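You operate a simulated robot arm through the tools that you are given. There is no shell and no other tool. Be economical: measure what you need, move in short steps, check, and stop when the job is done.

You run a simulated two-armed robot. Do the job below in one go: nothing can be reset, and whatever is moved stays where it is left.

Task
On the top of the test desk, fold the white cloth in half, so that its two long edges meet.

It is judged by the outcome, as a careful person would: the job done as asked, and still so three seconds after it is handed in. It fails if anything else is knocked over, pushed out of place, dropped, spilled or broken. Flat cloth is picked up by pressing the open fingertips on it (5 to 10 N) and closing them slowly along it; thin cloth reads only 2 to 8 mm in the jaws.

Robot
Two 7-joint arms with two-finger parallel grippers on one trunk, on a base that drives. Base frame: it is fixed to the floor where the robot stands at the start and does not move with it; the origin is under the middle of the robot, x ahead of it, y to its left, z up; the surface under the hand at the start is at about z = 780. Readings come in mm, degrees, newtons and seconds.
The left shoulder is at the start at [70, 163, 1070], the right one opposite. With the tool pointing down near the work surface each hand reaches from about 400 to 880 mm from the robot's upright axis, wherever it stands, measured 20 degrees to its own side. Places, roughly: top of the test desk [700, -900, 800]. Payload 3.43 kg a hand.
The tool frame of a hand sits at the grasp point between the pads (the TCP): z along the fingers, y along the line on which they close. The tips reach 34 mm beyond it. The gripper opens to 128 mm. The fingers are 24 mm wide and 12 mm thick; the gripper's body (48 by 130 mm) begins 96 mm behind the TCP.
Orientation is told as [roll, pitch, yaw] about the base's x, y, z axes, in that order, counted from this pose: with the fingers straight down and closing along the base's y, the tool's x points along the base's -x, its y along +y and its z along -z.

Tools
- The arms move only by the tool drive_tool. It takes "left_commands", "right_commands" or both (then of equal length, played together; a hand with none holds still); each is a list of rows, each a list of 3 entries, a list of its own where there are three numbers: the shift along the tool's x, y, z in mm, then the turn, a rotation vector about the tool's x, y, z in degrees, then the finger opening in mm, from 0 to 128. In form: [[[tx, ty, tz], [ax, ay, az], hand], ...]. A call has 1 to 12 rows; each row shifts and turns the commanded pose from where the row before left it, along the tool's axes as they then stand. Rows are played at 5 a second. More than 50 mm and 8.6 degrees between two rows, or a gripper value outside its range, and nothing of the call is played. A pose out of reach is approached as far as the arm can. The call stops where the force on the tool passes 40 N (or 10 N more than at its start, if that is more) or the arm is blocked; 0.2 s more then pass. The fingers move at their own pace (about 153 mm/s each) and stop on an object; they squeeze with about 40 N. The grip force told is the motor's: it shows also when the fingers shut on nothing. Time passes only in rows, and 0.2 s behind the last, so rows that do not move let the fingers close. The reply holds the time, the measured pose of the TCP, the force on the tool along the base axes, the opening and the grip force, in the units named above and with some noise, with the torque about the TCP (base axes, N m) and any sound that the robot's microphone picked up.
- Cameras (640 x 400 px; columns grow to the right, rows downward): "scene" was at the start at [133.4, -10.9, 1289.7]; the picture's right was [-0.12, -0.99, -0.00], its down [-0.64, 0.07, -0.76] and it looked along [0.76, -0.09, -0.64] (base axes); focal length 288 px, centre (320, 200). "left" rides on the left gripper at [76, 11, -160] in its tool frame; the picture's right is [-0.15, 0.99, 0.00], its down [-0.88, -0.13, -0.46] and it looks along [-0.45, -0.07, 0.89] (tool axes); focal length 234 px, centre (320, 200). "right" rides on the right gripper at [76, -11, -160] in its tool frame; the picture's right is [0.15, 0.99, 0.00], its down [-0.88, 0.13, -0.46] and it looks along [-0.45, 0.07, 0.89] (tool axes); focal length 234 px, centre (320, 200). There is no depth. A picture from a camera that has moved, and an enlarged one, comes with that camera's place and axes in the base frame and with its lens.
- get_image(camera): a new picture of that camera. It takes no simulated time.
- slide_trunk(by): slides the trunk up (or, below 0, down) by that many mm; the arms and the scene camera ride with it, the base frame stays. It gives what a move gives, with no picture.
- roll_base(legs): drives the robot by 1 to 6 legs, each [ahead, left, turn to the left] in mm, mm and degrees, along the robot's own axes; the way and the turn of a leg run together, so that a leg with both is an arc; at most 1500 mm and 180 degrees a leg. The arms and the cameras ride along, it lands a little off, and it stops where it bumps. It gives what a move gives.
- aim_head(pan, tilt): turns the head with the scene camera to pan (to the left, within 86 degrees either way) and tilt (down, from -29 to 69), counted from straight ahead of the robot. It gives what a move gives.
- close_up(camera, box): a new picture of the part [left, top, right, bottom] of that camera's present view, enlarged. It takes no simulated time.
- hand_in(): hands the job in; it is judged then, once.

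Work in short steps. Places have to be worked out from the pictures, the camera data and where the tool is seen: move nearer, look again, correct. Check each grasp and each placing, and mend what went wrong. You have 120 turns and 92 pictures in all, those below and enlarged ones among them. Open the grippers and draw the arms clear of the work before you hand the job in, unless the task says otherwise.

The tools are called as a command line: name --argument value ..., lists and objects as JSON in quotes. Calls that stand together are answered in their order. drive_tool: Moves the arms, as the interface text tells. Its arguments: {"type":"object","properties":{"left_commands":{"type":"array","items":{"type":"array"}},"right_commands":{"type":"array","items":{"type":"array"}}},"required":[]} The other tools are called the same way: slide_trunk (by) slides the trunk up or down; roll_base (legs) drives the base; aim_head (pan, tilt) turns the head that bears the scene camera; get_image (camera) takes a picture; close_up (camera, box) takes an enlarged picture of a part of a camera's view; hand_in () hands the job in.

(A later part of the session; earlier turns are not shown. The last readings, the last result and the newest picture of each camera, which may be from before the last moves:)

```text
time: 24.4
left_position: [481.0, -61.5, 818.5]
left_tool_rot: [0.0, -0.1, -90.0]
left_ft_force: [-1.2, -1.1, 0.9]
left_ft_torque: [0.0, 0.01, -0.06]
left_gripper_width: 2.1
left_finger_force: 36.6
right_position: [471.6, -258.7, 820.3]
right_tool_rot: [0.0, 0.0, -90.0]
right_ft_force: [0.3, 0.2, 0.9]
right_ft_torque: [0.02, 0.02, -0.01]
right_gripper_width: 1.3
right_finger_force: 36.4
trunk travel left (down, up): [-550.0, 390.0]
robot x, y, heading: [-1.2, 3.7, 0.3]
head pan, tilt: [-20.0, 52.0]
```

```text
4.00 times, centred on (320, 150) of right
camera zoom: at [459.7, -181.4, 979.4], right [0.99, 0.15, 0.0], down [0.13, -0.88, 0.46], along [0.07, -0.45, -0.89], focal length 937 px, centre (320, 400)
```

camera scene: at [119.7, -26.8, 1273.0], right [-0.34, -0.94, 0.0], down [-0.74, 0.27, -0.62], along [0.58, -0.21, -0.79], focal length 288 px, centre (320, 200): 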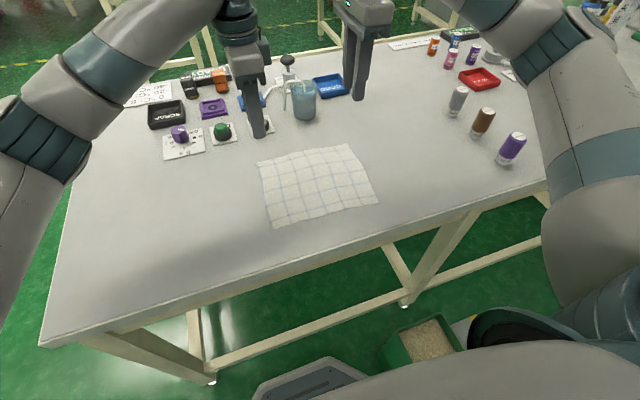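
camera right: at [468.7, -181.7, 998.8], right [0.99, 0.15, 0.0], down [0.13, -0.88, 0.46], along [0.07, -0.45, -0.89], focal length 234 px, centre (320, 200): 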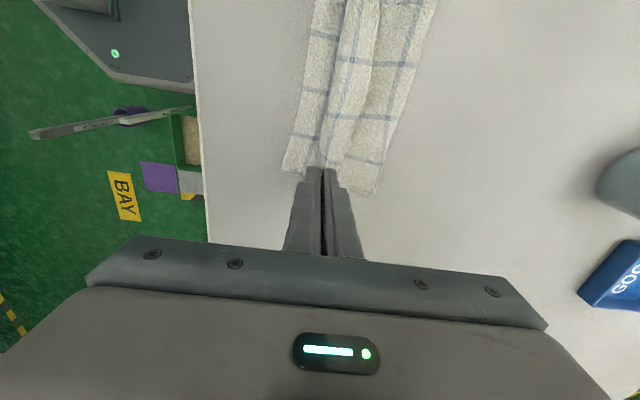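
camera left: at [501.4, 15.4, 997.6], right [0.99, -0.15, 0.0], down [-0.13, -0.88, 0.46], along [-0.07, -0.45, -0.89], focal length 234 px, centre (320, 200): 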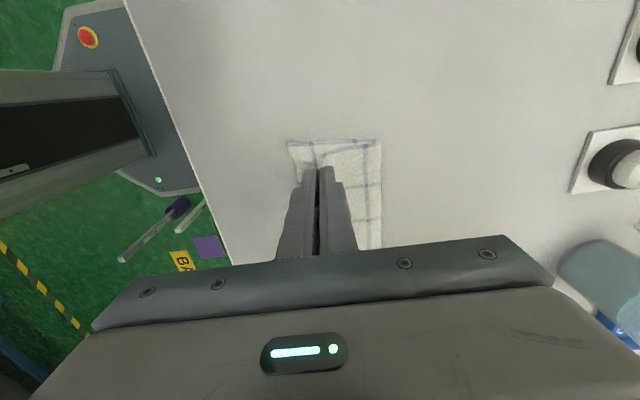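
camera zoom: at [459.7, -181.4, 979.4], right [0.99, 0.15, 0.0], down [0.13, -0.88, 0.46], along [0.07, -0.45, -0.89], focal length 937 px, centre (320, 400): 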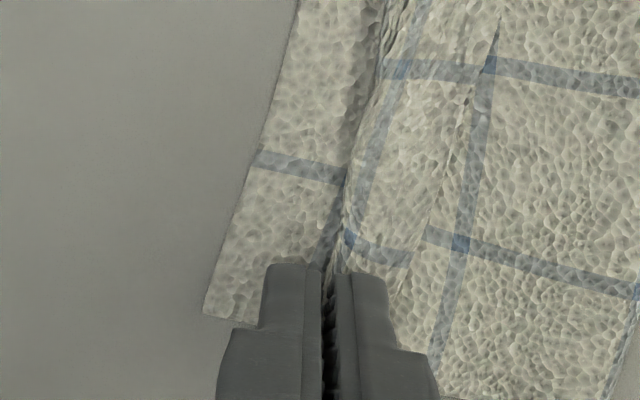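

Left lies almost at the edge; on the right part of the rim curls back a little. I'll open the fingers gently and lift clear to see how it settles.

drive_tool --left_commands '[[[0, 0, 0], [0, 0, 0], 6], [[0, 0, 0], [0, 0, 0], 12], [[0, 0, -10], [0, 0, 0], 14], [[0, 0, -30], [0, 0, 0], 16], [[0, 0, -40], [0, 0, 0], 16], [[0, 10, -40], [0, 0, 0], 16], [[40, 10, -10], [0, 0, 0], 16], [[40, 10, 0], [0, 0, 0], 16]]' --right_commands '[[[0, 0, 0], [0, 0, 0], 6], [[0, 0, 0], [0, 0, 0], 12], [[0, 0, -10], [0, 0, 0], 14], [[0, 0, -30], [0, 0, 0], 16], [[0, 0, -40], [0, 0, 0], 16], [[0, 10, -40], [0, 0, 0], 16], [[-40, 10, -10], [0, 0, 0], 16], [[-40, 10, 0], [0, 0, 0], 16]]'

close_up --camera "scene" --box '[230, 125, 390, 225]'

get_image --camera "scene"

```text
time: 26.1
left_position: [510.1, 22.7, 950.4]
left_tool_rot: [0.0, 0.1, -89.9]
left_ft_force: [-0.3, -0.3, -1.0]
left_ft_torque: [0.0, 0.02, 0.0]
left_gripper_width: 16.1
left_finger_force: 0.1
right_position: [499.3, -340.0, 955.8]
right_tool_rot: [-0.1, 0.0, -89.9]
right_ft_force: [0.9, -0.3, 0.6]
right_ft_torque: [-0.02, 0.02, 0.0]
right_gripper_width: 15.9
right_finger_force: 0.0
trunk travel left (down, up): [-550.0, 390.0]
robot x, y, heading: [0.1, 0.6, 0.1]
head pan, tilt: [-20.0, 52.0]
```

```text
4.00 times, centred on (310, 175) of scene
camera zoom: at [119.3, -26.1, 1273.1], right [-0.34, -0.94, 0.0], down [-0.74, 0.27, -0.62], along [0.58, -0.21, -0.79], focal length 1151 px, centre (360, 300)
```

zoom: 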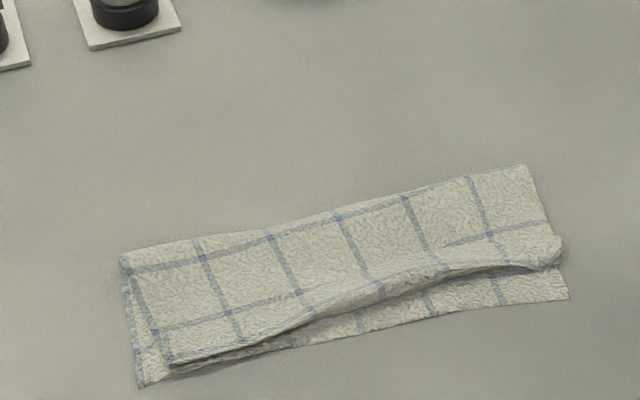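

```text
58 pictures are left
camera scene: at [119.3, -26.1, 1273.1], right [-0.34, -0.94, 0.0], down [-0.74, 0.27, -0.62], along [0.58, -0.21, -0.79], focal length 288 px, centre (320, 200)
```

scene: 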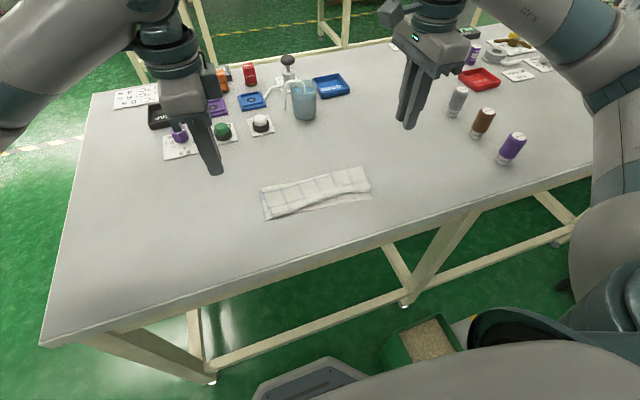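

The fold settled mostly well, but the top edge is curled back toward the right end. I'll look closer with the left wrist camera.

close_up --camera "left" --box '[200, 40, 440, 190]'

close_up --camera "right" --box '[200, 0, 440, 150]'

```text
2.67 times, centred on (320, 115) of left
camera zoom: at [521.8, 98.9, 1109.3], right [0.99, -0.15, 0.0], down [-0.13, -0.88, 0.46], along [-0.07, -0.45, -0.89], focal length 624 px, centre (320, 427)
```

zoom: 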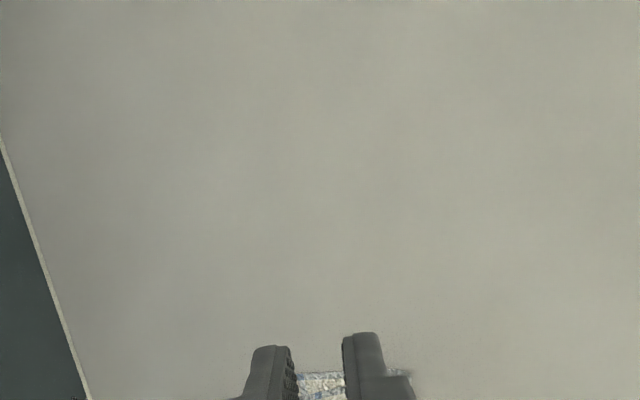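

```text
2.67 times, centred on (320, 75) of right
camera zoom: at [487.5, -261.2, 1114.0], right [0.99, 0.15, 0.0], down [0.13, -0.88, 0.46], along [0.07, -0.45, -0.89], focal length 624 px, centre (320, 533)
```

zoom: 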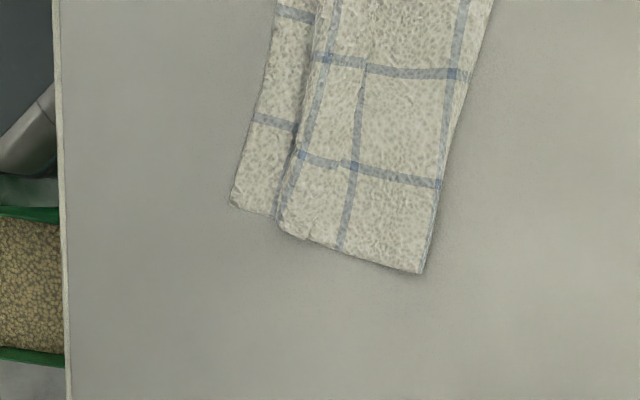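

I want a proper overhead view, so I'll move the left hand up and over the cloth.

drive_tool --left_commands '[[[-30, 0, -20], [0, 0, 0], 16], [[-30, 0, -20], [0, 0, 0], 16], [[-30, 0, -20], [0, 0, 0], 16]]'

close_up --camera "left" --box '[200, 20, 440, 170]'

```text
time: 26.9
left_position: [509.6, -69.1, 1011.1]
left_tool_rot: [0.0, 0.2, -89.9]
left_ft_force: [0.2, 0.1, 0.8]
left_ft_torque: [0.05, -0.06, 0.0]
left_gripper_width: 15.9
left_finger_force: 0.0
right_position: [498.6, -340.5, 954.4]
right_tool_rot: [0.0, 0.0, -90.0]
right_ft_force: [-0.5, 0.2, 0.4]
right_ft_torque: [0.02, -0.01, 0.01]
right_gripper_width: 15.9
right_finger_force: 0.1
trunk travel left (down, up): [-550.0, 390.0]
robot x, y, heading: [0.3, 1.7, 0.0]
head pan, tilt: [-20.0, 52.0]
```

```text
2.67 times, centred on (320, 95) of left
camera zoom: at [521.4, 5.8, 1170.7], right [0.99, -0.15, 0.0], down [-0.13, -0.88, 0.45], along [-0.07, -0.45, -0.89], focal length 624 px, centre (320, 480)
```

zoom: 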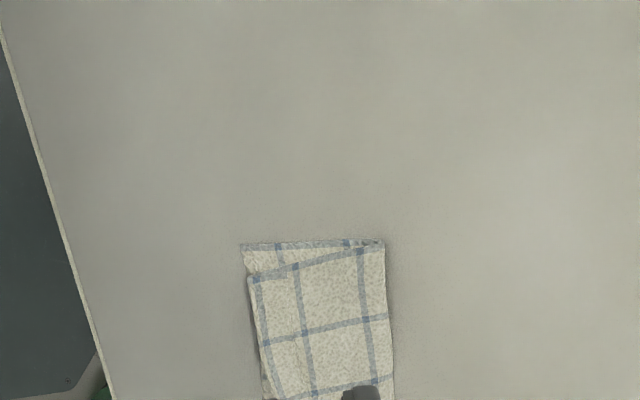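

drive_tool --left_commands '[[[-30, 0, 0], [0, 0, 0], 16], [[-30, 0, 0], [0, 0, 0], 16], [[-30, 0, 0], [0, 0, 0], 16]]' --right_commands '[[[-40, 0, 0], [0, 0, 0], 16], [[-40, 0, 0], [0, 0, 0], 16], [[-40, 0, 0], [0, 0, 0], 16]]'

close_up --camera "left" --box '[240, 40, 400, 140]'

close_up --camera "scene" --box '[250, 155, 380, 236]'

```text
time: 27.8
left_position: [510.2, -159.6, 1011.0]
left_tool_rot: [0.1, 0.0, -89.9]
left_ft_force: [-0.1, 0.0, -0.2]
left_ft_torque: [0.01, 0.0, 0.01]
left_gripper_width: 15.8
left_finger_force: 0.0
right_position: [501.1, -457.2, 951.9]
right_tool_rot: [0.0, 0.1, -90.0]
right_ft_force: [-0.3, -0.2, 0.0]
right_ft_torque: [0.05, 0.0, 0.03]
right_gripper_width: 15.9
right_finger_force: 0.1
trunk travel left (down, up): [-550.0, 390.0]
robot x, y, heading: [3.9, 0.5, -0.0]
head pan, tilt: [-20.0, 52.0]
```

```text
4.00 times, centred on (320, 90) of left
camera zoom: at [522.6, -83.0, 1170.3], right [0.99, -0.15, 0.0], down [-0.13, -0.88, 0.45], along [-0.07, -0.45, -0.89], focal length 937 px, centre (320, 640)
```

zoom: 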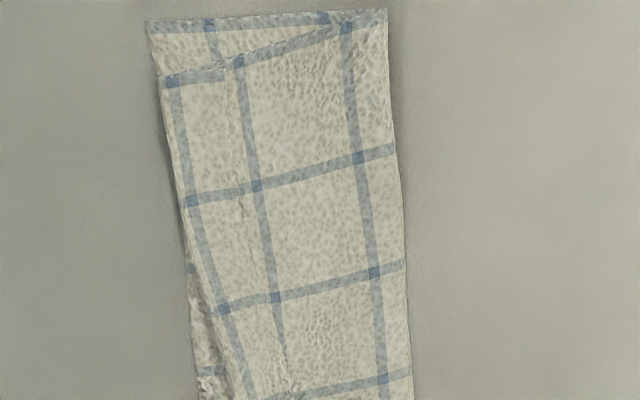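

```text
4.92 times, centred on (315, 196) of scene
camera zoom: at [118.8, -29.0, 1273.0], right [-0.34, -0.94, 0.0], down [-0.74, 0.27, -0.62], along [0.58, -0.21, -0.79], focal length 1417 px, centre (345, 222)
```

zoom: 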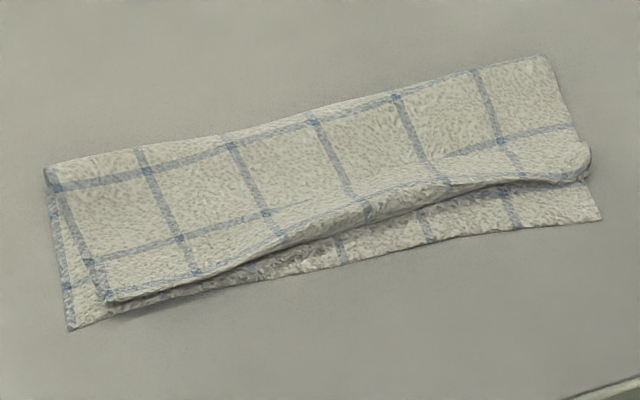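

Now it is clear: a strip about 20 mm wide along the top edge is folded back on top (hinge x≈471, its free edge x≈490), and the top layer is slightly skewed. I'll first flip that strip outward by sweeping with fingertips from +x to -x. For that I turn both hands to yaw 0, clear of the cloth.

drive_tool --left_commands '[[[0, 0, 0], [0, 0, -8.18], 30], [[0, 0, 0], [0, 0, -8.18], 30], [[0, 0, 0], [0, 0, -8.18], 30], [[0, 0, 0], [0, 0, -8.18], 30], [[0, 0, 0], [0, 0, -8.18], 40], [[0, 0, 0], [0, 0, -8.18], 50], [[0, 0, 0], [0, 0, -8.18], 64], [[0, 0, 0], [0, 0, -8.18], 64], [[0, 0, 0], [0, 0, -8.18], 64], [[0, 0, 0], [0, 0, -8.18], 64], [[0, 0, 0], [0, 0, -8.2], 64]]' --right_commands '[[[0, 0, 0], [0, 0, -8.18], 30], [[0, 0, 0], [0, 0, -8.18], 30], [[0, 0, 0], [0, 0, -8.18], 30], [[0, 0, 0], [0, 0, -8.18], 30], [[0, 0, 0], [0, 0, -8.18], 40], [[0, 0, 0], [0, 0, -8.18], 50], [[0, 0, 0], [0, 0, -8.18], 64], [[0, 0, 0], [0, 0, -8.18], 64], [[0, 0, 0], [0, 0, -8.18], 64], [[0, 0, 0], [0, 0, -8.18], 64], [[0, 0, 0], [0, 0, -8.2], 64]]'

```text
time: 30.1
left_position: [511.0, -160.0, 1009.3]
left_tool_rot: [0.0, 0.0, 0.2]
left_ft_force: [0.4, -0.1, 0.3]
left_ft_torque: [0.02, -0.02, -0.02]
left_gripper_width: 64.1
left_finger_force: 0.1
right_position: [501.1, -460.1, 949.8]
right_tool_rot: [0.1, 0.0, 0.1]
right_ft_force: [-0.2, 0.7, 0.1]
right_ft_torque: [0.0, 0.02, 0.02]
right_gripper_width: 64.1
right_finger_force: 0.1
trunk travel left (down, up): [-550.0, 390.0]
robot x, y, heading: [-2.6, 1.3, -0.2]
head pan, tilt: [-20.0, 52.0]
```

Lowering both hands to yaw 0 positions just beyond (+x of) the flap's free edge.

drive_tool --left_commands '[[[0, 19, 10], [0, 0, 0], 64], [[0, 19, 30], [0, 0, 0], 64], [[0, 19, 40], [0, 0, 0], 64], [[0, 18, 40], [0, 0, 0], 64], [[0, 0, 40], [0, 0, 0], 64], [[0, 0, 0], [0, 0, 0], 64]]' --right_commands '[[[-2, 37, 0], [0, 0, 0], 64], [[-2, 38, 10], [0, 0, 0], 64], [[-2, 38, 20], [0, 0, 0], 64], [[-2, 38, 20], [0, 0, 0], 64], [[-2, 37, 25], [0, 0, 0], 64], [[-2, 37, 25], [0, 0, 0], 64]]'

get_image --camera "left"

get_image --camera "right"

close_up --camera "scene" --box '[230, 125, 390, 225]'

```text
time: 31.6
left_position: [514.9, -81.4, 850.6]
left_tool_rot: [-0.1, 0.1, -0.1]
left_ft_force: [0.2, 0.0, 0.4]
left_ft_torque: [0.04, -0.01, 0.01]
left_gripper_width: 64.0
left_finger_force: 0.0
right_position: [512.1, -235.5, 848.9]
right_tool_rot: [-0.2, 0.0, -0.2]
right_ft_force: [0.1, -0.3, -0.6]
right_ft_torque: [-0.03, 0.05, 0.0]
right_gripper_width: 63.9
right_finger_force: 0.2
trunk travel left (down, up): [-550.0, 390.0]
robot x, y, heading: [-1.0, -0.3, 0.1]
head pan, tilt: [-20.0, 52.0]
```

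```text
52 pictures are left
camera left: at [440.0, -70.1, 1009.9], right [0.15, 0.99, 0.0], down [0.88, -0.13, 0.46], along [0.45, -0.07, -0.89], focal length 234 px, centre (320, 200)
```

left: 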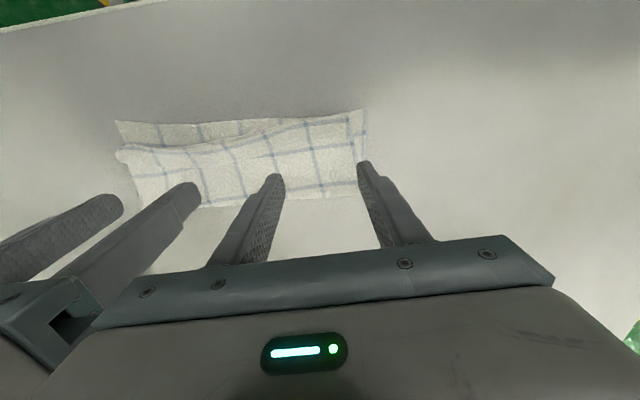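

```text
51 pictures are left
camera right: at [435.6, -245.1, 1009.1], right [-0.15, 0.99, 0.0], down [0.88, 0.13, 0.46], along [0.45, 0.07, -0.89], focal length 234 px, centre (320, 200)
```

right: 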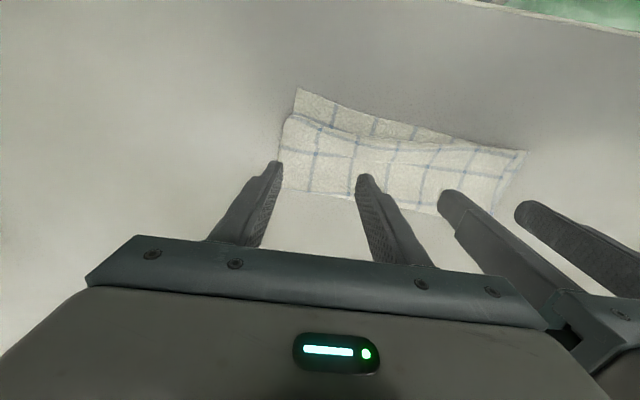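

```text
4.00 times, centred on (310, 175) of scene
camera zoom: at [120.0, -25.8, 1273.0], right [-0.34, -0.94, 0.0], down [-0.74, 0.27, -0.62], along [0.58, -0.21, -0.79], focal length 1151 px, centre (360, 300)
```

zoom: 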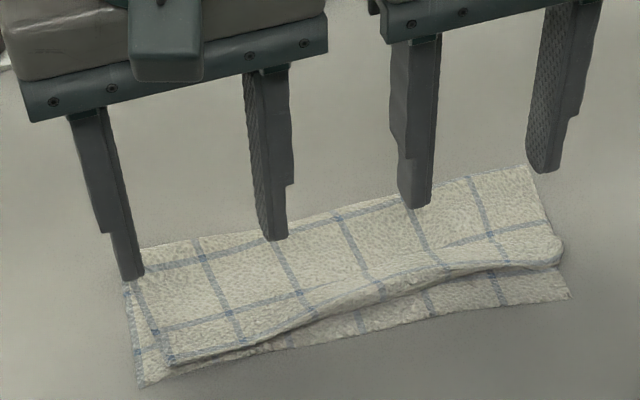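

Narrowing the openings so all four tips stand on the cloth, then lowering to near contact.

drive_tool --left_commands '[[[0, -2, 15], [0, 0, 0], 54], [[0, 0, 13], [0, 0, 0], 54], [[0, 0, 4], [0, 0, 0], 54], [[0, 0, 0], [0, 0, 0], 54]]' --right_commands '[[[-1, 0, 15], [0, 0, 0], 54], [[0, 0, 12], [0, 0, 0], 54], [[0, 0, 4], [0, 0, 0], 54], [[0, 0, 0], [0, 0, 0], 54]]'

drive_tool --left_commands '[[[0, 0, 1], [0, 0, 0], 54], [[0, 0, 0], [0, 0, 0], 54]]' --right_commands '[[[0, 0, 1], [0, 0, 0], 54], [[0, 0, 0], [0, 0, 0], 54]]'

```text
time: 32.5
left_position: [511.1, -84.1, 817.9]
left_tool_rot: [0.1, -0.1, 0.0]
left_ft_force: [0.6, 0.4, 0.6]
left_ft_torque: [-0.07, 0.01, 0.02]
left_gripper_width: 53.9
left_finger_force: 0.1
right_position: [512.4, -236.0, 819.8]
right_tool_rot: [0.0, 0.0, -0.1]
right_ft_force: [0.1, -0.1, -0.3]
right_ft_torque: [0.01, 0.02, 0.01]
right_gripper_width: 54.0
right_finger_force: 0.1
trunk travel left (down, up): [-550.0, 390.0]
robot x, y, heading: [1.4, -1.7, -0.1]
head pan, tilt: [-20.0, 52.0]
```

```text
time: 33.1
left_position: [511.3, -84.9, 816.9]
left_tool_rot: [0.0, 0.0, 0.0]
left_ft_force: [0.6, -0.2, -0.3]
left_ft_torque: [0.02, 0.02, -0.03]
left_gripper_width: 54.0
left_finger_force: 0.1
right_position: [513.1, -236.0, 818.7]
right_tool_rot: [0.0, 0.0, 0.0]
right_ft_force: [-0.8, 0.2, -0.3]
right_ft_torque: [-0.04, 0.01, -0.02]
right_gripper_width: 54.1
right_finger_force: 0.1
trunk travel left (down, up): [-550.0, 390.0]
robot x, y, heading: [1.9, 1.3, 0.2]
head pan, tilt: [-20.0, 52.0]
```

Not touching yet; another 1 mm (left) and 2 mm (right).

drive_tool --left_commands '[[[0, 0, 1], [0, 0, 0], 54], [[0, 0, 0], [0, 0, 0], 54]]' --right_commands '[[[0, 0, 2], [0, 0, 0], 54], [[0, 0, 0], [0, 0, 0], 54]]'

close_up --camera "left" --box '[80, 70, 400, 270]'

close_up --camera "right" --box '[200, 50, 520, 250]'

```text
time: 33.8
left_position: [512.4, -83.9, 815.5]
left_tool_rot: [0.1, 0.0, 0.0]
left_ft_force: [-0.1, 0.3, 2.5]
left_ft_torque: [0.08, -0.03, 0.0]
left_gripper_width: 54.0
left_finger_force: 0.0
right_position: [513.7, -237.0, 817.5]
right_tool_rot: [0.0, 0.1, 0.0]
right_ft_force: [0.0, 0.0, -0.2]
right_ft_torque: [0.03, -0.03, -0.04]
right_gripper_width: 54.1
right_finger_force: 0.0
trunk travel left (down, up): [-550.0, 390.0]
robot x, y, heading: [1.3, 1.1, -0.1]
head pan, tilt: [-20.0, 52.0]
```

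```text
2.00 times, centred on (240, 170) of left
camera zoom: at [436.6, -73.3, 975.1], right [0.15, 0.99, 0.0], down [0.88, -0.13, 0.46], along [0.45, -0.07, -0.89], focal length 468 px, centre (480, 260)
```

zoom: 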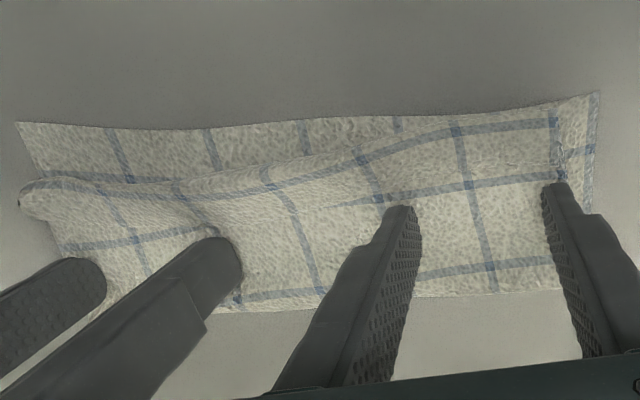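

```text
2.00 times, centred on (360, 150) of right
camera zoom: at [437.5, -245.2, 975.9], right [-0.15, 0.99, 0.0], down [0.88, 0.13, 0.46], along [0.45, 0.07, -0.89], focal length 468 px, centre (240, 300)
```

zoom: 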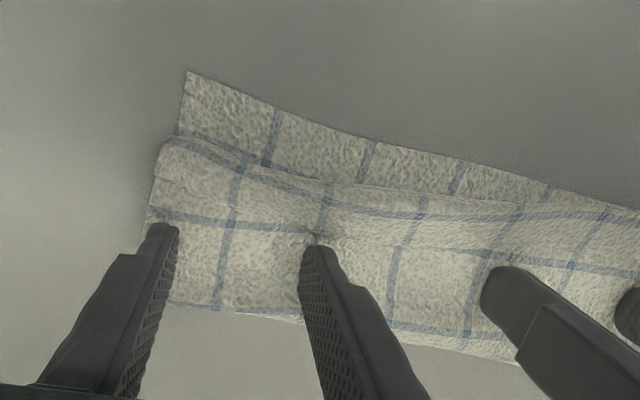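

Tips are right at the flap's free edge. I'll lower the right a bit more and sweep both hands slowly 25 mm toward the robot to see the effect.

drive_tool --left_commands '[[[0, 0, 0], [0, 0, 0], 54], [[4, 0, 0], [0, 0, 0], 54], [[4, 0, 0], [0, 0, 0], 54], [[4, 0, 0], [0, 0, 0], 54], [[4, 0, 0], [0, 0, 0], 54], [[4, 0, 0], [0, 0, 0], 54], [[4, 0, 0], [0, 0, 0], 54]]' --right_commands '[[[0, 0, 1.3], [0, 0, 0], 54], [[4, 0, 0], [0, 0, 0], 54], [[4, 0, 0], [0, 0, 0], 54], [[4, 0, 0], [0, 0, 0], 54], [[4, 0, 0], [0, 0, 0], 54], [[4, 0, 0], [0, 0, 0], 54], [[4, 0, 0], [0, 0, 0], 54]]'

close_up --camera "left" --box '[80, 70, 400, 270]'

close_up --camera "right" --box '[200, 50, 520, 250]'

```text
time: 35.4
left_position: [484.8, -86.1, 817.0]
left_tool_rot: [0.0, -0.1, 0.0]
left_ft_force: [0.3, -0.4, 0.6]
left_ft_torque: [-0.05, -0.01, -0.01]
left_gripper_width: 54.1
left_finger_force: 0.0
right_position: [489.8, -234.8, 814.9]
right_tool_rot: [0.0, 0.0, 0.0]
right_ft_force: [3.5, 0.3, 13.8]
right_ft_torque: [-0.35, -0.1, 0.08]
right_gripper_width: 53.9
right_finger_force: 0.1
trunk travel left (down, up): [-550.0, 390.0]
robot x, y, heading: [1.1, 3.0, -0.1]
head pan, tilt: [-20.0, 52.0]
```

```text
2.00 times, centred on (240, 170) of left
camera zoom: at [410.7, -74.7, 976.3], right [0.15, 0.99, 0.0], down [0.88, -0.13, 0.46], along [0.45, -0.07, -0.89], focal length 468 px, centre (480, 260)
```

zoom: 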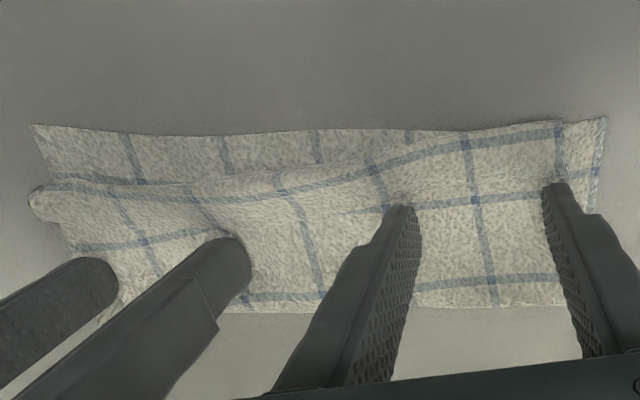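

```text
2.00 times, centred on (360, 150) of right
camera zoom: at [413.6, -243.7, 974.6], right [-0.15, 0.99, 0.0], down [0.88, 0.13, 0.46], along [0.45, 0.07, -0.89], focal length 468 px, centre (240, 300)
```

zoom: 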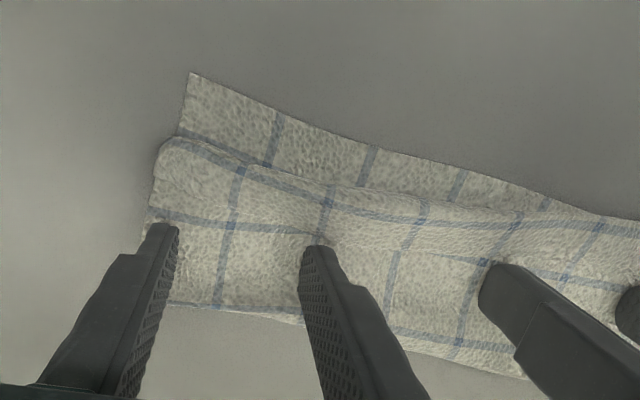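

The tips dragged the whole cloth along instead of flipping the strip, so sweeping won't work. New plan: pinch the rolled hinge at both ends (with a slight tilt so only the top layer is caught), unfold to flat, then regrip closer to the edge and fold again with a corrected line. First, lift and turn both hands back to yaw -90.

drive_tool --left_commands '[[[0, 0, -10], [0, 0, 0], 54], [[0, 0, -40], [0, 0, 0], 54], [[0, 0, -40], [0, 0, 0], 40], [[0, 20, -40], [0, 0, 0], 30], [[0, 20, 0], [0, 0, 8.18], 30], [[0, 0, 0], [0, 0, 8.18], 30], [[0, 0, 0], [0, 0, 8.18], 30], [[0, 0, 0], [0, 0, 8.18], 30], [[0, 0, 0], [0, 0, 8.18], 30], [[0, 0, 0], [0, 0, 8.18], 30], [[0, 0, 0], [0, 0, 8.18], 30], [[0, 0, 0], [0, 0, 8.18], 30]]' --right_commands '[[[0, 0, -10], [0, 0, 0], 54], [[0, 0, -40], [0, 0, 0], 54], [[0, 0, -40], [0, 0, 0], 40], [[0, -20, -20], [0, 0, 0], 30], [[0, -20, 0], [0, 0, 8.18], 30], [[0, 0, 0], [0, 0, 8.18], 30], [[0, 0, 0], [0, 0, 8.18], 30], [[0, 0, 0], [0, 0, 8.18], 30], [[0, 0, 0], [0, 0, 8.18], 30], [[0, 0, 0], [0, 0, 8.18], 30], [[0, 0, 0], [0, 0, 8.18], 30], [[0, 0, 0], [0, 0, 8.18], 30]]'

drive_tool --left_commands '[[[0, 0, 0], [0, 0, 8.18], 30], [[0, 0, 0], [0, 0, 8.18], 30], [[0, 0, 0], [0, 0, 8.2], 30]]' --right_commands '[[[0, 0, 0], [0, 0, 8.18], 30], [[0, 0, 0], [0, 0, 8.18], 30], [[0, 0, 0], [0, 0, 8.2], 30]]'

close_up --camera "scene" --box '[230, 135, 390, 235]'

get_image --camera "right"

```text
time: 38.0
left_position: [485.9, -47.2, 945.2]
left_tool_rot: [0.0, 0.0, -65.6]
left_ft_force: [0.1, -0.6, -0.8]
left_ft_torque: [0.02, -0.03, 0.01]
left_gripper_width: 30.2
left_finger_force: 0.0
right_position: [489.9, -275.5, 924.3]
right_tool_rot: [0.0, 0.0, -65.7]
right_ft_force: [0.2, 0.0, -0.3]
right_ft_torque: [0.03, -0.01, -0.02]
right_gripper_width: 30.1
right_finger_force: 0.0
trunk travel left (down, up): [-550.0, 390.0]
robot x, y, heading: [0.3, -2.7, -0.1]
head pan, tilt: [-20.0, 52.0]
```

```text
time: 38.8
left_position: [486.0, -47.2, 945.1]
left_tool_rot: [0.0, 0.0, -90.0]
left_ft_force: [-1.3, 0.1, -0.5]
left_ft_torque: [-0.02, 0.03, -0.02]
left_gripper_width: 29.9
left_finger_force: 0.1
right_position: [489.8, -275.1, 924.8]
right_tool_rot: [0.0, -0.1, -90.0]
right_ft_force: [0.3, 0.3, 1.2]
right_ft_torque: [0.0, -0.01, -0.02]
right_gripper_width: 29.9
right_finger_force: 0.0
trunk travel left (down, up): [-550.0, 390.0]
robot x, y, heading: [-1.7, 1.5, -0.1]
head pan, tilt: [-20.0, 52.0]
```

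```text
4.00 times, centred on (310, 185) of scene
camera zoom: at [119.6, -26.8, 1273.0], right [-0.34, -0.94, 0.0], down [-0.74, 0.27, -0.62], along [0.58, -0.21, -0.79], focal length 1151 px, centre (360, 260)
```

zoom: 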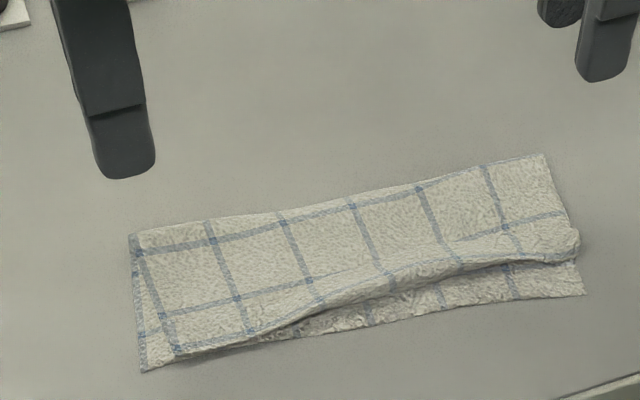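

```text
44 pictures are left
camera right: at [478.1, -196.8, 1083.9], right [0.99, 0.14, 0.0], down [0.13, -0.88, 0.46], along [0.07, -0.45, -0.89], focal length 234 px, centre (320, 200)
```

right: 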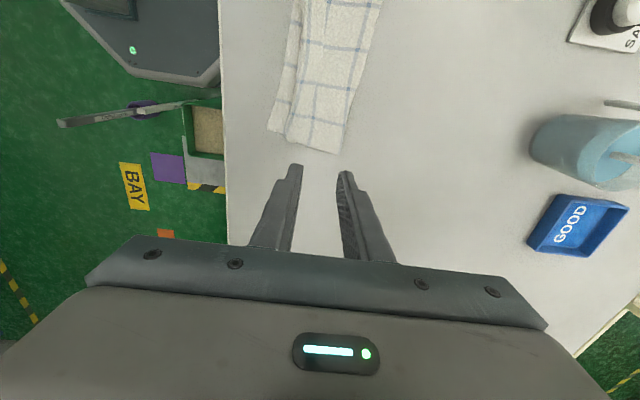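

Hinge now at about x=454 (left, y -62) and x=449 (right, y -258). I'll move both hands there with a 4° tilt so the rear finger presses and the front finger hovers over the bottom layer.

drive_tool --left_commands '[[[-15, -22.5, 0], [4, 0, 0], 20], [[0, 0, 40], [0, 0, 0], 20], [[0, -3, 40], [0, 0, 0], 20], [[0, -3, 30], [0, 0, 0], 20], [[0, 0, 0], [0, 0, 0], 20]]' --right_commands '[[[17, -32.5, 0], [4, 0, 0], 20], [[0, 0, 30], [0, 0, 0], 20], [[0, -3, 30], [0, 0, 0], 20], [[0, -3, 30], [0, 0, 0], 20], [[0, 0, 0], [0, 0, 0], 20]]'

close_up --camera "left" --box '[240, 110, 400, 210]'

close_up --camera "right" --box '[240, 110, 400, 210]'

```text
time: 40.0
left_position: [450.5, -62.1, 837.9]
left_tool_rot: [-4.0, 0.0, -90.0]
left_ft_force: [0.3, -0.2, 0.7]
left_ft_torque: [-0.02, 0.0, 0.0]
left_gripper_width: 19.9
left_finger_force: 0.0
right_position: [442.5, -256.8, 836.2]
right_tool_rot: [-4.1, 0.0, -90.1]
right_ft_force: [-0.4, -0.1, -0.8]
right_ft_torque: [0.0, -0.02, 0.02]
right_gripper_width: 20.1
right_finger_force: 0.1
trunk travel left (down, up): [-550.0, 390.0]
robot x, y, heading: [0.5, 1.8, 0.0]
head pan, tilt: [-20.0, 52.0]
```

```text
4.00 times, centred on (320, 160) of left
camera zoom: at [473.9, 13.1, 996.4], right [0.99, -0.15, -0.07], down [-0.1, -0.88, 0.46], along [-0.13, -0.45, -0.88], focal length 937 px, centre (320, 360)
```

zoom: 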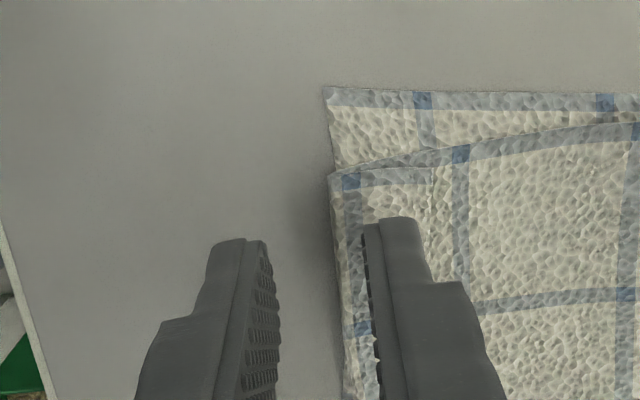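

```text
4.00 times, centred on (320, 160) of right
camera zoom: at [442.2, -179.5, 994.9], right [0.99, 0.15, -0.07], down [0.16, -0.88, 0.45], along [0.0, -0.45, -0.89], focal length 937 px, centre (320, 360)
```

zoom: 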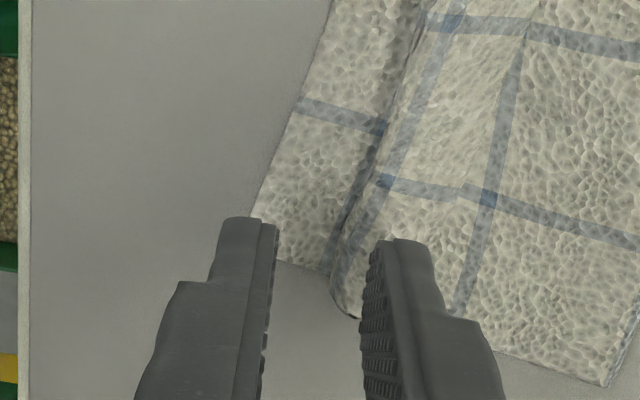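

Tilted descent shifted the hands by about 12–16 mm toward -x. I'll correct this so the hinge lies between the tips, and lower to near contact.

drive_tool --left_commands '[[[0, 12, 0], [0, 0, 0], 20], [[0, 0, 8], [0, 0, 0], 20], [[0, 0, 8], [0, 0, 0], 20], [[0, 0, 0], [0, 0, 0], 20]]' --right_commands '[[[0, 16, 0], [0, 0, 0], 20], [[0, 0, 8], [0, 0, 0], 20], [[0, 0, 7], [0, 0, 0], 20], [[0, 0, 0], [0, 0, 0], 20]]'

close_up --camera "left" --box '[240, 110, 400, 210]'

close_up --camera "right" --box '[240, 110, 400, 210]'

```text
time: 41.0
left_position: [461.6, -60.0, 820.6]
left_tool_rot: [-4.0, 0.0, -89.9]
left_ft_force: [0.5, 0.3, 0.2]
left_ft_torque: [-0.01, 0.01, -0.01]
left_gripper_width: 19.9
left_finger_force: 0.1
right_position: [459.2, -259.6, 817.3]
right_tool_rot: [-3.9, 0.1, -90.0]
right_ft_force: [0.2, 0.3, -0.1]
right_ft_torque: [-0.01, -0.02, 0.0]
right_gripper_width: 20.0
right_finger_force: 0.0
trunk travel left (down, up): [-550.0, 390.0]
robot x, y, heading: [-1.0, -0.7, -0.3]
head pan, tilt: [-20.0, 52.0]
```

```text
4.00 times, centred on (320, 160) of left
camera zoom: at [484.4, 15.1, 978.3], right [0.99, -0.15, -0.07], down [-0.1, -0.88, 0.46], along [-0.13, -0.45, -0.88], focal length 937 px, centre (320, 360)
```

zoom: 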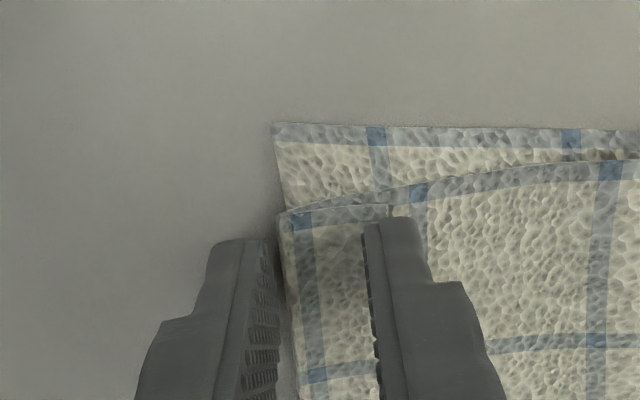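

```text
4.00 times, centred on (320, 160) of right
camera zoom: at [458.2, -181.1, 977.9], right [0.99, 0.15, -0.07], down [0.16, -0.88, 0.45], along [0.0, -0.45, -0.89], focal length 937 px, centre (320, 360)
```

zoom: 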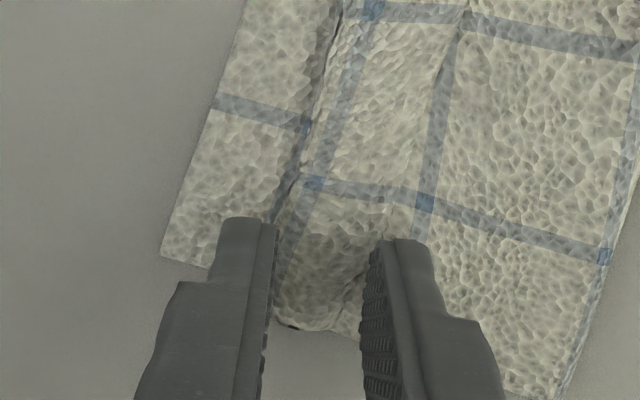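

Both hinges now lie between the tips. Lowering in 1 mm steps to light contact.

drive_tool --left_commands '[[[0, 0, 1.5], [0, 0, 0], 20], [[0, 0, 0.5], [0, 0, 0], 20], [[0, 0, 0], [0, 0, 0], 20]]' --right_commands '[[[0, 0, 0.5], [0, 0, 0], 20], [[0, 0, 0.5], [0, 0, 0], 20], [[0, 0, 0], [0, 0, 0], 20]]'

```text
time: 41.8
left_position: [462.6, -60.9, 817.9]
left_tool_rot: [-4.0, 0.0, -90.0]
left_ft_force: [-0.5, 0.4, -0.8]
left_ft_torque: [-0.02, -0.01, 0.0]
left_gripper_width: 20.0
left_finger_force: 0.0
right_position: [459.9, -258.0, 817.9]
right_tool_rot: [-4.1, 0.0, -89.9]
right_ft_force: [0.2, -0.3, -0.1]
right_ft_torque: [-0.03, -0.02, 0.01]
right_gripper_width: 19.9
right_finger_force: 0.1
trunk travel left (down, up): [-550.0, 390.0]
robot x, y, heading: [0.8, -1.1, 0.1]
head pan, tilt: [-20.0, 52.0]
```

drive_tool --left_commands '[[[0, 0, 0.8], [0, 0, 0], 20], [[0, 0, 0.7], [0, 0, 0], 20], [[0, 0, 0], [0, 0, 0], 20]]' --right_commands '[[[0, 0, 0.8], [0, 0, 0], 20], [[0, 0, 0.7], [0, 0, 0], 20], [[0, 0, 0], [0, 0, 0], 20]]'

```text
time: 42.5
left_position: [461.4, -61.1, 817.3]
left_tool_rot: [-4.1, 0.0, -90.0]
left_ft_force: [0.6, 0.8, 2.7]
left_ft_torque: [0.04, -0.05, 0.03]
left_gripper_width: 20.1
left_finger_force: 0.4
right_position: [459.8, -258.3, 816.1]
right_tool_rot: [-4.0, 0.0, -90.0]
right_ft_force: [0.9, -0.2, 3.8]
right_ft_torque: [0.02, -0.06, 0.0]
right_gripper_width: 20.2
right_finger_force: 0.2
trunk travel left (down, up): [-550.0, 390.0]
robot x, y, heading: [-1.4, 2.0, -0.2]
head pan, tilt: [-20.0, 52.0]
```

Light contact (3–4 N) on both. Closing slowly, following down slightly as the rear tip's lever shortens.

drive_tool --left_commands '[[[0, 0, 0.3], [0, 0, 0], 18], [[0, 0, 0], [0, 0, 0], 16], [[0, 0, 0.2], [0, 0, 0], 14], [[0, 0, 0], [0, 0, 0], 12], [[0, 0, 0.2], [0, 0, 0], 10], [[0, 0, 0], [0, 0, 0], 8], [[0, 0, 0], [0, 0, 0], 6], [[0, 0, 0], [0, 0, 0], 4], [[0, 0, 0], [0, 0, 0], 2], [[0, 0, 0], [0, 0, 0], 0], [[0, 0, 0], [0, 0, 0], 0]]' --right_commands '[[[0, 0, 0.3], [0, 0, 0], 18], [[0, 0, 0], [0, 0, 0], 16], [[0, 0, 0.2], [0, 0, 0], 14], [[0, 0, 0], [0, 0, 0], 12], [[0, 0, 0.2], [0, 0, 0], 10], [[0, 0, 0], [0, 0, 0], 8], [[0, 0, 0], [0, 0, 0], 6], [[0, 0, 0], [0, 0, 0], 4], [[0, 0, 0], [0, 0, 0], 2], [[0, 0, 0], [0, 0, 0], 0], [[0, 0, 0], [0, 0, 0], 0]]'

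drive_tool --left_commands '[[[0, 0, -10], [0, 0, 0], 0], [[0, 0, -10], [0, 0, 0], 0], [[0, 0, -10], [0, 0, 0], 0]]' --right_commands '[[[0, 0, -10], [0, 0, 0], 0], [[0, 0, -10], [0, 0, 0], 0], [[0, 0, -10], [0, 0, 0], 0]]'

close_up --camera "scene" --box '[230, 135, 390, 235]'

close_up --camera "right" --box '[220, 70, 420, 195]'

close_up --camera "left" --box '[220, 70, 420, 195]'

```text
time: 45.0
left_position: [460.6, -60.2, 816.4]
left_tool_rot: [-3.8, 0.0, -90.0]
left_ft_force: [3.1, -0.9, 18.8]
left_ft_torque: [-0.01, -0.12, -0.01]
left_gripper_width: 0.0
left_finger_force: 32.7
right_position: [458.0, -257.8, 816.8]
right_tool_rot: [-3.9, -0.1, -90.0]
right_ft_force: [-0.3, 0.2, 0.3]
right_ft_torque: [0.0, -0.01, 0.0]
right_gripper_width: 0.0
right_finger_force: 32.8
trunk travel left (down, up): [-550.0, 390.0]
robot x, y, heading: [0.7, -2.3, -0.0]
head pan, tilt: [-20.0, 52.0]
```

```text
time: 45.8
left_position: [463.1, -61.1, 845.6]
left_tool_rot: [-4.0, 0.1, -90.0]
left_ft_force: [-0.5, 0.0, -0.5]
left_ft_torque: [0.02, -0.04, -0.02]
left_gripper_width: 0.0
left_finger_force: 32.8
right_position: [460.2, -259.6, 845.5]
right_tool_rot: [-4.0, -0.1, -90.1]
right_ft_force: [-0.1, 0.1, -0.5]
right_ft_torque: [-0.02, 0.01, -0.01]
right_gripper_width: 0.0
right_finger_force: 33.2
trunk travel left (down, up): [-550.0, 390.0]
robot x, y, heading: [-1.9, 1.3, 0.1]
head pan, tilt: [-20.0, 52.0]
```

```text
4.00 times, centred on (310, 185) of scene
camera zoom: at [119.5, -26.7, 1272.9], right [-0.34, -0.94, 0.0], down [-0.74, 0.27, -0.62], along [0.58, -0.21, -0.79], focal length 1151 px, centre (360, 260)
```

zoom: 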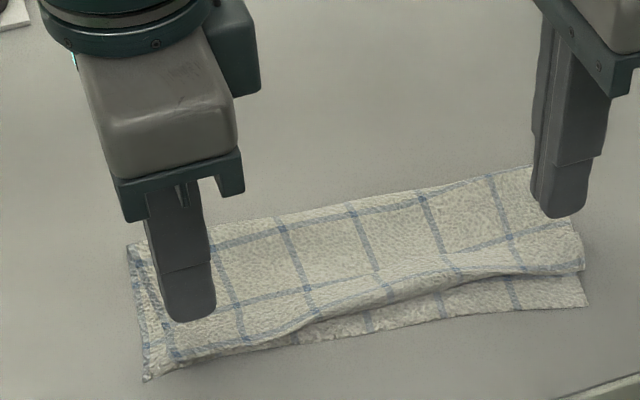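

```text
3.20 times, centred on (320, 132) of right
camera zoom: at [460.7, -181.3, 1004.9], right [0.99, 0.15, -0.07], down [0.16, -0.88, 0.45], along [0.0, -0.45, -0.89], focal length 749 px, centre (320, 416)
```

zoom: 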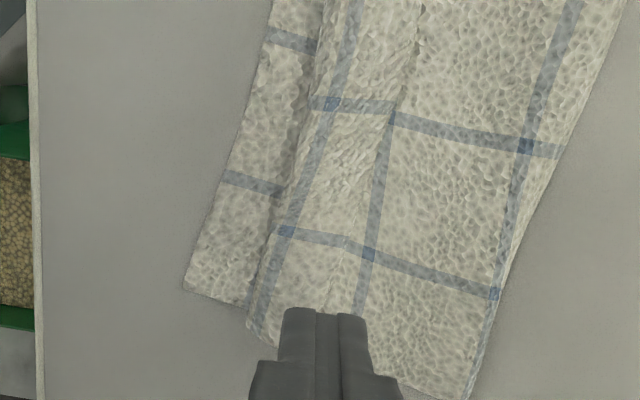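

```text
3.20 times, centred on (320, 132) of left
camera zoom: at [486.5, 15.2, 1003.6], right [0.99, -0.15, -0.07], down [-0.1, -0.88, 0.46], along [-0.13, -0.45, -0.88], focal length 749 px, centre (320, 416)
```

zoom: 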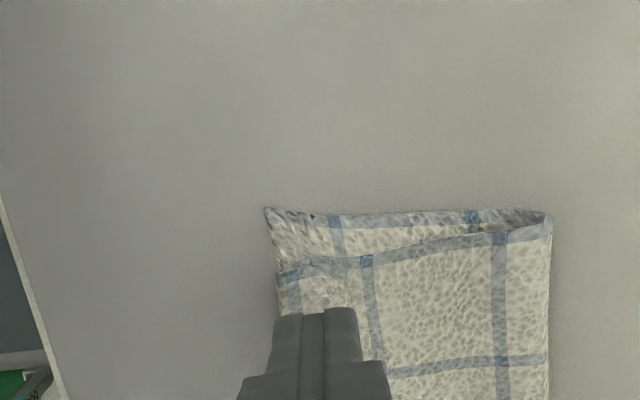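

Nothing was caught (widths 0). Better idea: use one gripper to unroll the strip by opening. The front finger presses on the strip, the rear finger on the layer just behind its free edge, and opening the fingers drags them apart. I'll straighten the tilt and position the closed tips over the strip's free edge (x≈470 left, ≈458 right).

drive_tool --left_commands '[[[0, 8, 0], [-4, 0, 0], 4], [[0, 0, 12], [0, 0, 0], 4], [[0, 0, 12], [0, 0, 0], 4], [[0, 0, 3], [0, 0, 0], 4], [[0, 0, 0], [0, 0, 0], 4]]' --right_commands '[[[0, -1, 0], [-4, 0, 0], 4], [[0, 0, 12], [0, 0, 0], 4], [[0, 0, 12], [0, 0, 0], 4], [[0, 0, 3], [0, 0, 0], 4], [[0, 0, 0], [0, 0, 0], 4]]'

close_up --camera "right" --box '[220, 70, 420, 195]'

close_up --camera "left" --box '[220, 70, 420, 195]'

```text
time: 47.0
left_position: [471.8, -63.1, 818.1]
left_tool_rot: [-0.1, 0.0, -89.9]
left_ft_force: [0.5, -0.3, -0.1]
left_ft_torque: [0.0, 0.01, 0.01]
left_gripper_width: 3.9
left_finger_force: 0.0
right_position: [461.3, -257.0, 818.6]
right_tool_rot: [0.0, 0.0, -90.0]
right_ft_force: [-0.2, -0.7, 0.3]
right_ft_torque: [-0.01, 0.01, 0.06]
right_gripper_width: 4.0
right_finger_force: 0.1
trunk travel left (down, up): [-550.0, 390.0]
robot x, y, heading: [4.4, -1.0, 0.3]
head pan, tilt: [-20.0, 52.0]
```

```text
3.20 times, centred on (320, 132) of right
camera zoom: at [450.1, -180.2, 978.1], right [0.99, 0.15, 0.0], down [0.13, -0.88, 0.46], along [0.07, -0.45, -0.89], focal length 749 px, centre (320, 416)
```

zoom: 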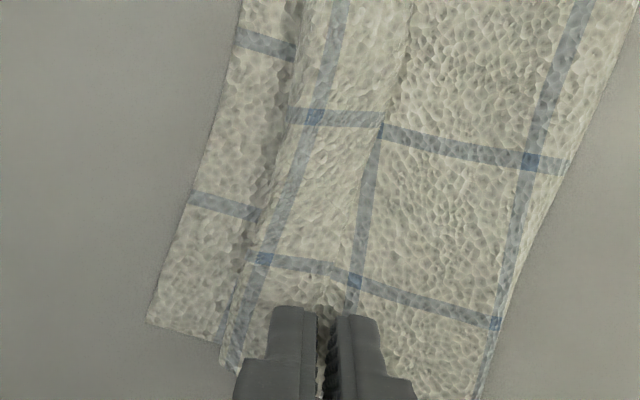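

```text
3.20 times, centred on (320, 132) of left
camera zoom: at [484.0, 13.6, 976.5], right [0.99, -0.15, 0.0], down [-0.13, -0.88, 0.46], along [-0.07, -0.45, -0.89], focal length 749 px, centre (320, 416)
```

zoom: 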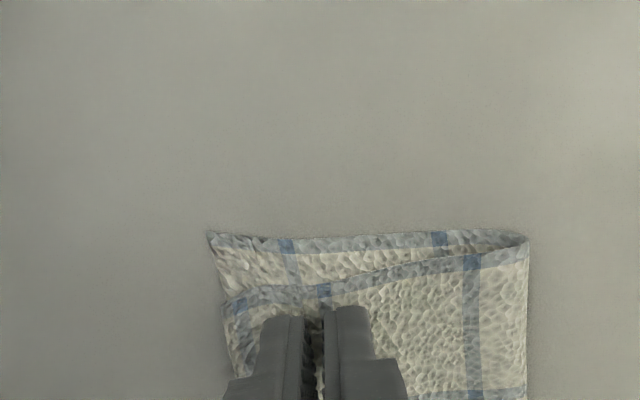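

The strip's free edge lies between the tips on both hands. Lowering to contact.

drive_tool --left_commands '[[[0, 0, 1], [0, 0, 0], 4], [[0, 0, 0.7], [0, 0, 0], 4], [[0, 0, 0], [0, 0, 0], 4]]' --right_commands '[[[0, 0, 1], [0, 0, 0], 4], [[0, 0, 0.7], [0, 0, 0], 4], [[0, 0, 0], [0, 0, 0], 4]]'

drive_tool --left_commands '[[[0, 0, 0.7], [0, 0, 0], 4], [[0, 0, 0], [0, 0, 0], 4]]' --right_commands '[[[0, 0, 0.7], [0, 0, 0], 4], [[0, 0, 0], [0, 0, 0], 4]]'

```text
time: 47.8
left_position: [469.6, -61.6, 816.1]
left_tool_rot: [-0.1, -0.1, -90.0]
left_ft_force: [-0.5, -0.9, 2.3]
left_ft_torque: [-0.01, 0.03, 0.0]
left_gripper_width: 3.8
left_finger_force: 0.1
right_position: [462.0, -258.2, 818.1]
right_tool_rot: [-0.1, -0.1, -90.1]
right_ft_force: [-0.6, 0.2, -0.8]
right_ft_torque: [-0.01, 0.01, -0.01]
right_gripper_width: 3.8
right_finger_force: 0.1
trunk travel left (down, up): [-550.0, 390.0]
robot x, y, heading: [0.5, 2.4, -0.0]
head pan, tilt: [-20.0, 52.0]
```

```text
time: 48.4
left_position: [470.7, -61.3, 816.7]
left_tool_rot: [0.0, 0.0, -90.0]
left_ft_force: [1.5, -0.5, 7.9]
left_ft_torque: [0.01, 0.01, 0.04]
left_gripper_width: 3.5
left_finger_force: 0.1
right_position: [461.0, -258.4, 818.3]
right_tool_rot: [0.0, 0.0, -90.0]
right_ft_force: [0.2, -0.9, 0.0]
right_ft_torque: [0.01, -0.04, 0.03]
right_gripper_width: 4.2
right_finger_force: 0.1
trunk travel left (down, up): [-550.0, 390.0]
robot x, y, heading: [-2.7, -0.6, -0.1]
head pan, tilt: [-20.0, 52.0]
```

Left at 8 N. Bringing the right down to match.

drive_tool --right_commands '[[[0, 0, 0.8], [0, 0, 0], 4], [[0, 0, 0.7], [0, 0, 0], 4], [[0, 0, 0], [0, 0, 0], 4]]'

```text
time: 49.1
left_position: [471.8, -61.7, 816.6]
left_tool_rot: [-0.1, 0.1, -90.1]
left_ft_force: [1.0, -1.2, 9.0]
left_ft_torque: [-0.04, 0.03, 0.02]
left_gripper_width: 3.3
left_finger_force: 0.1
right_position: [462.4, -257.8, 815.8]
right_tool_rot: [0.0, 0.1, -89.9]
right_ft_force: [0.9, 1.0, 2.3]
right_ft_torque: [-0.05, 0.03, -0.01]
right_gripper_width: 3.6
right_finger_force: 0.0
trunk travel left (down, up): [-550.0, 390.0]
robot x, y, heading: [-2.3, 1.8, -0.2]
head pan, tilt: [-20.0, 52.0]
```

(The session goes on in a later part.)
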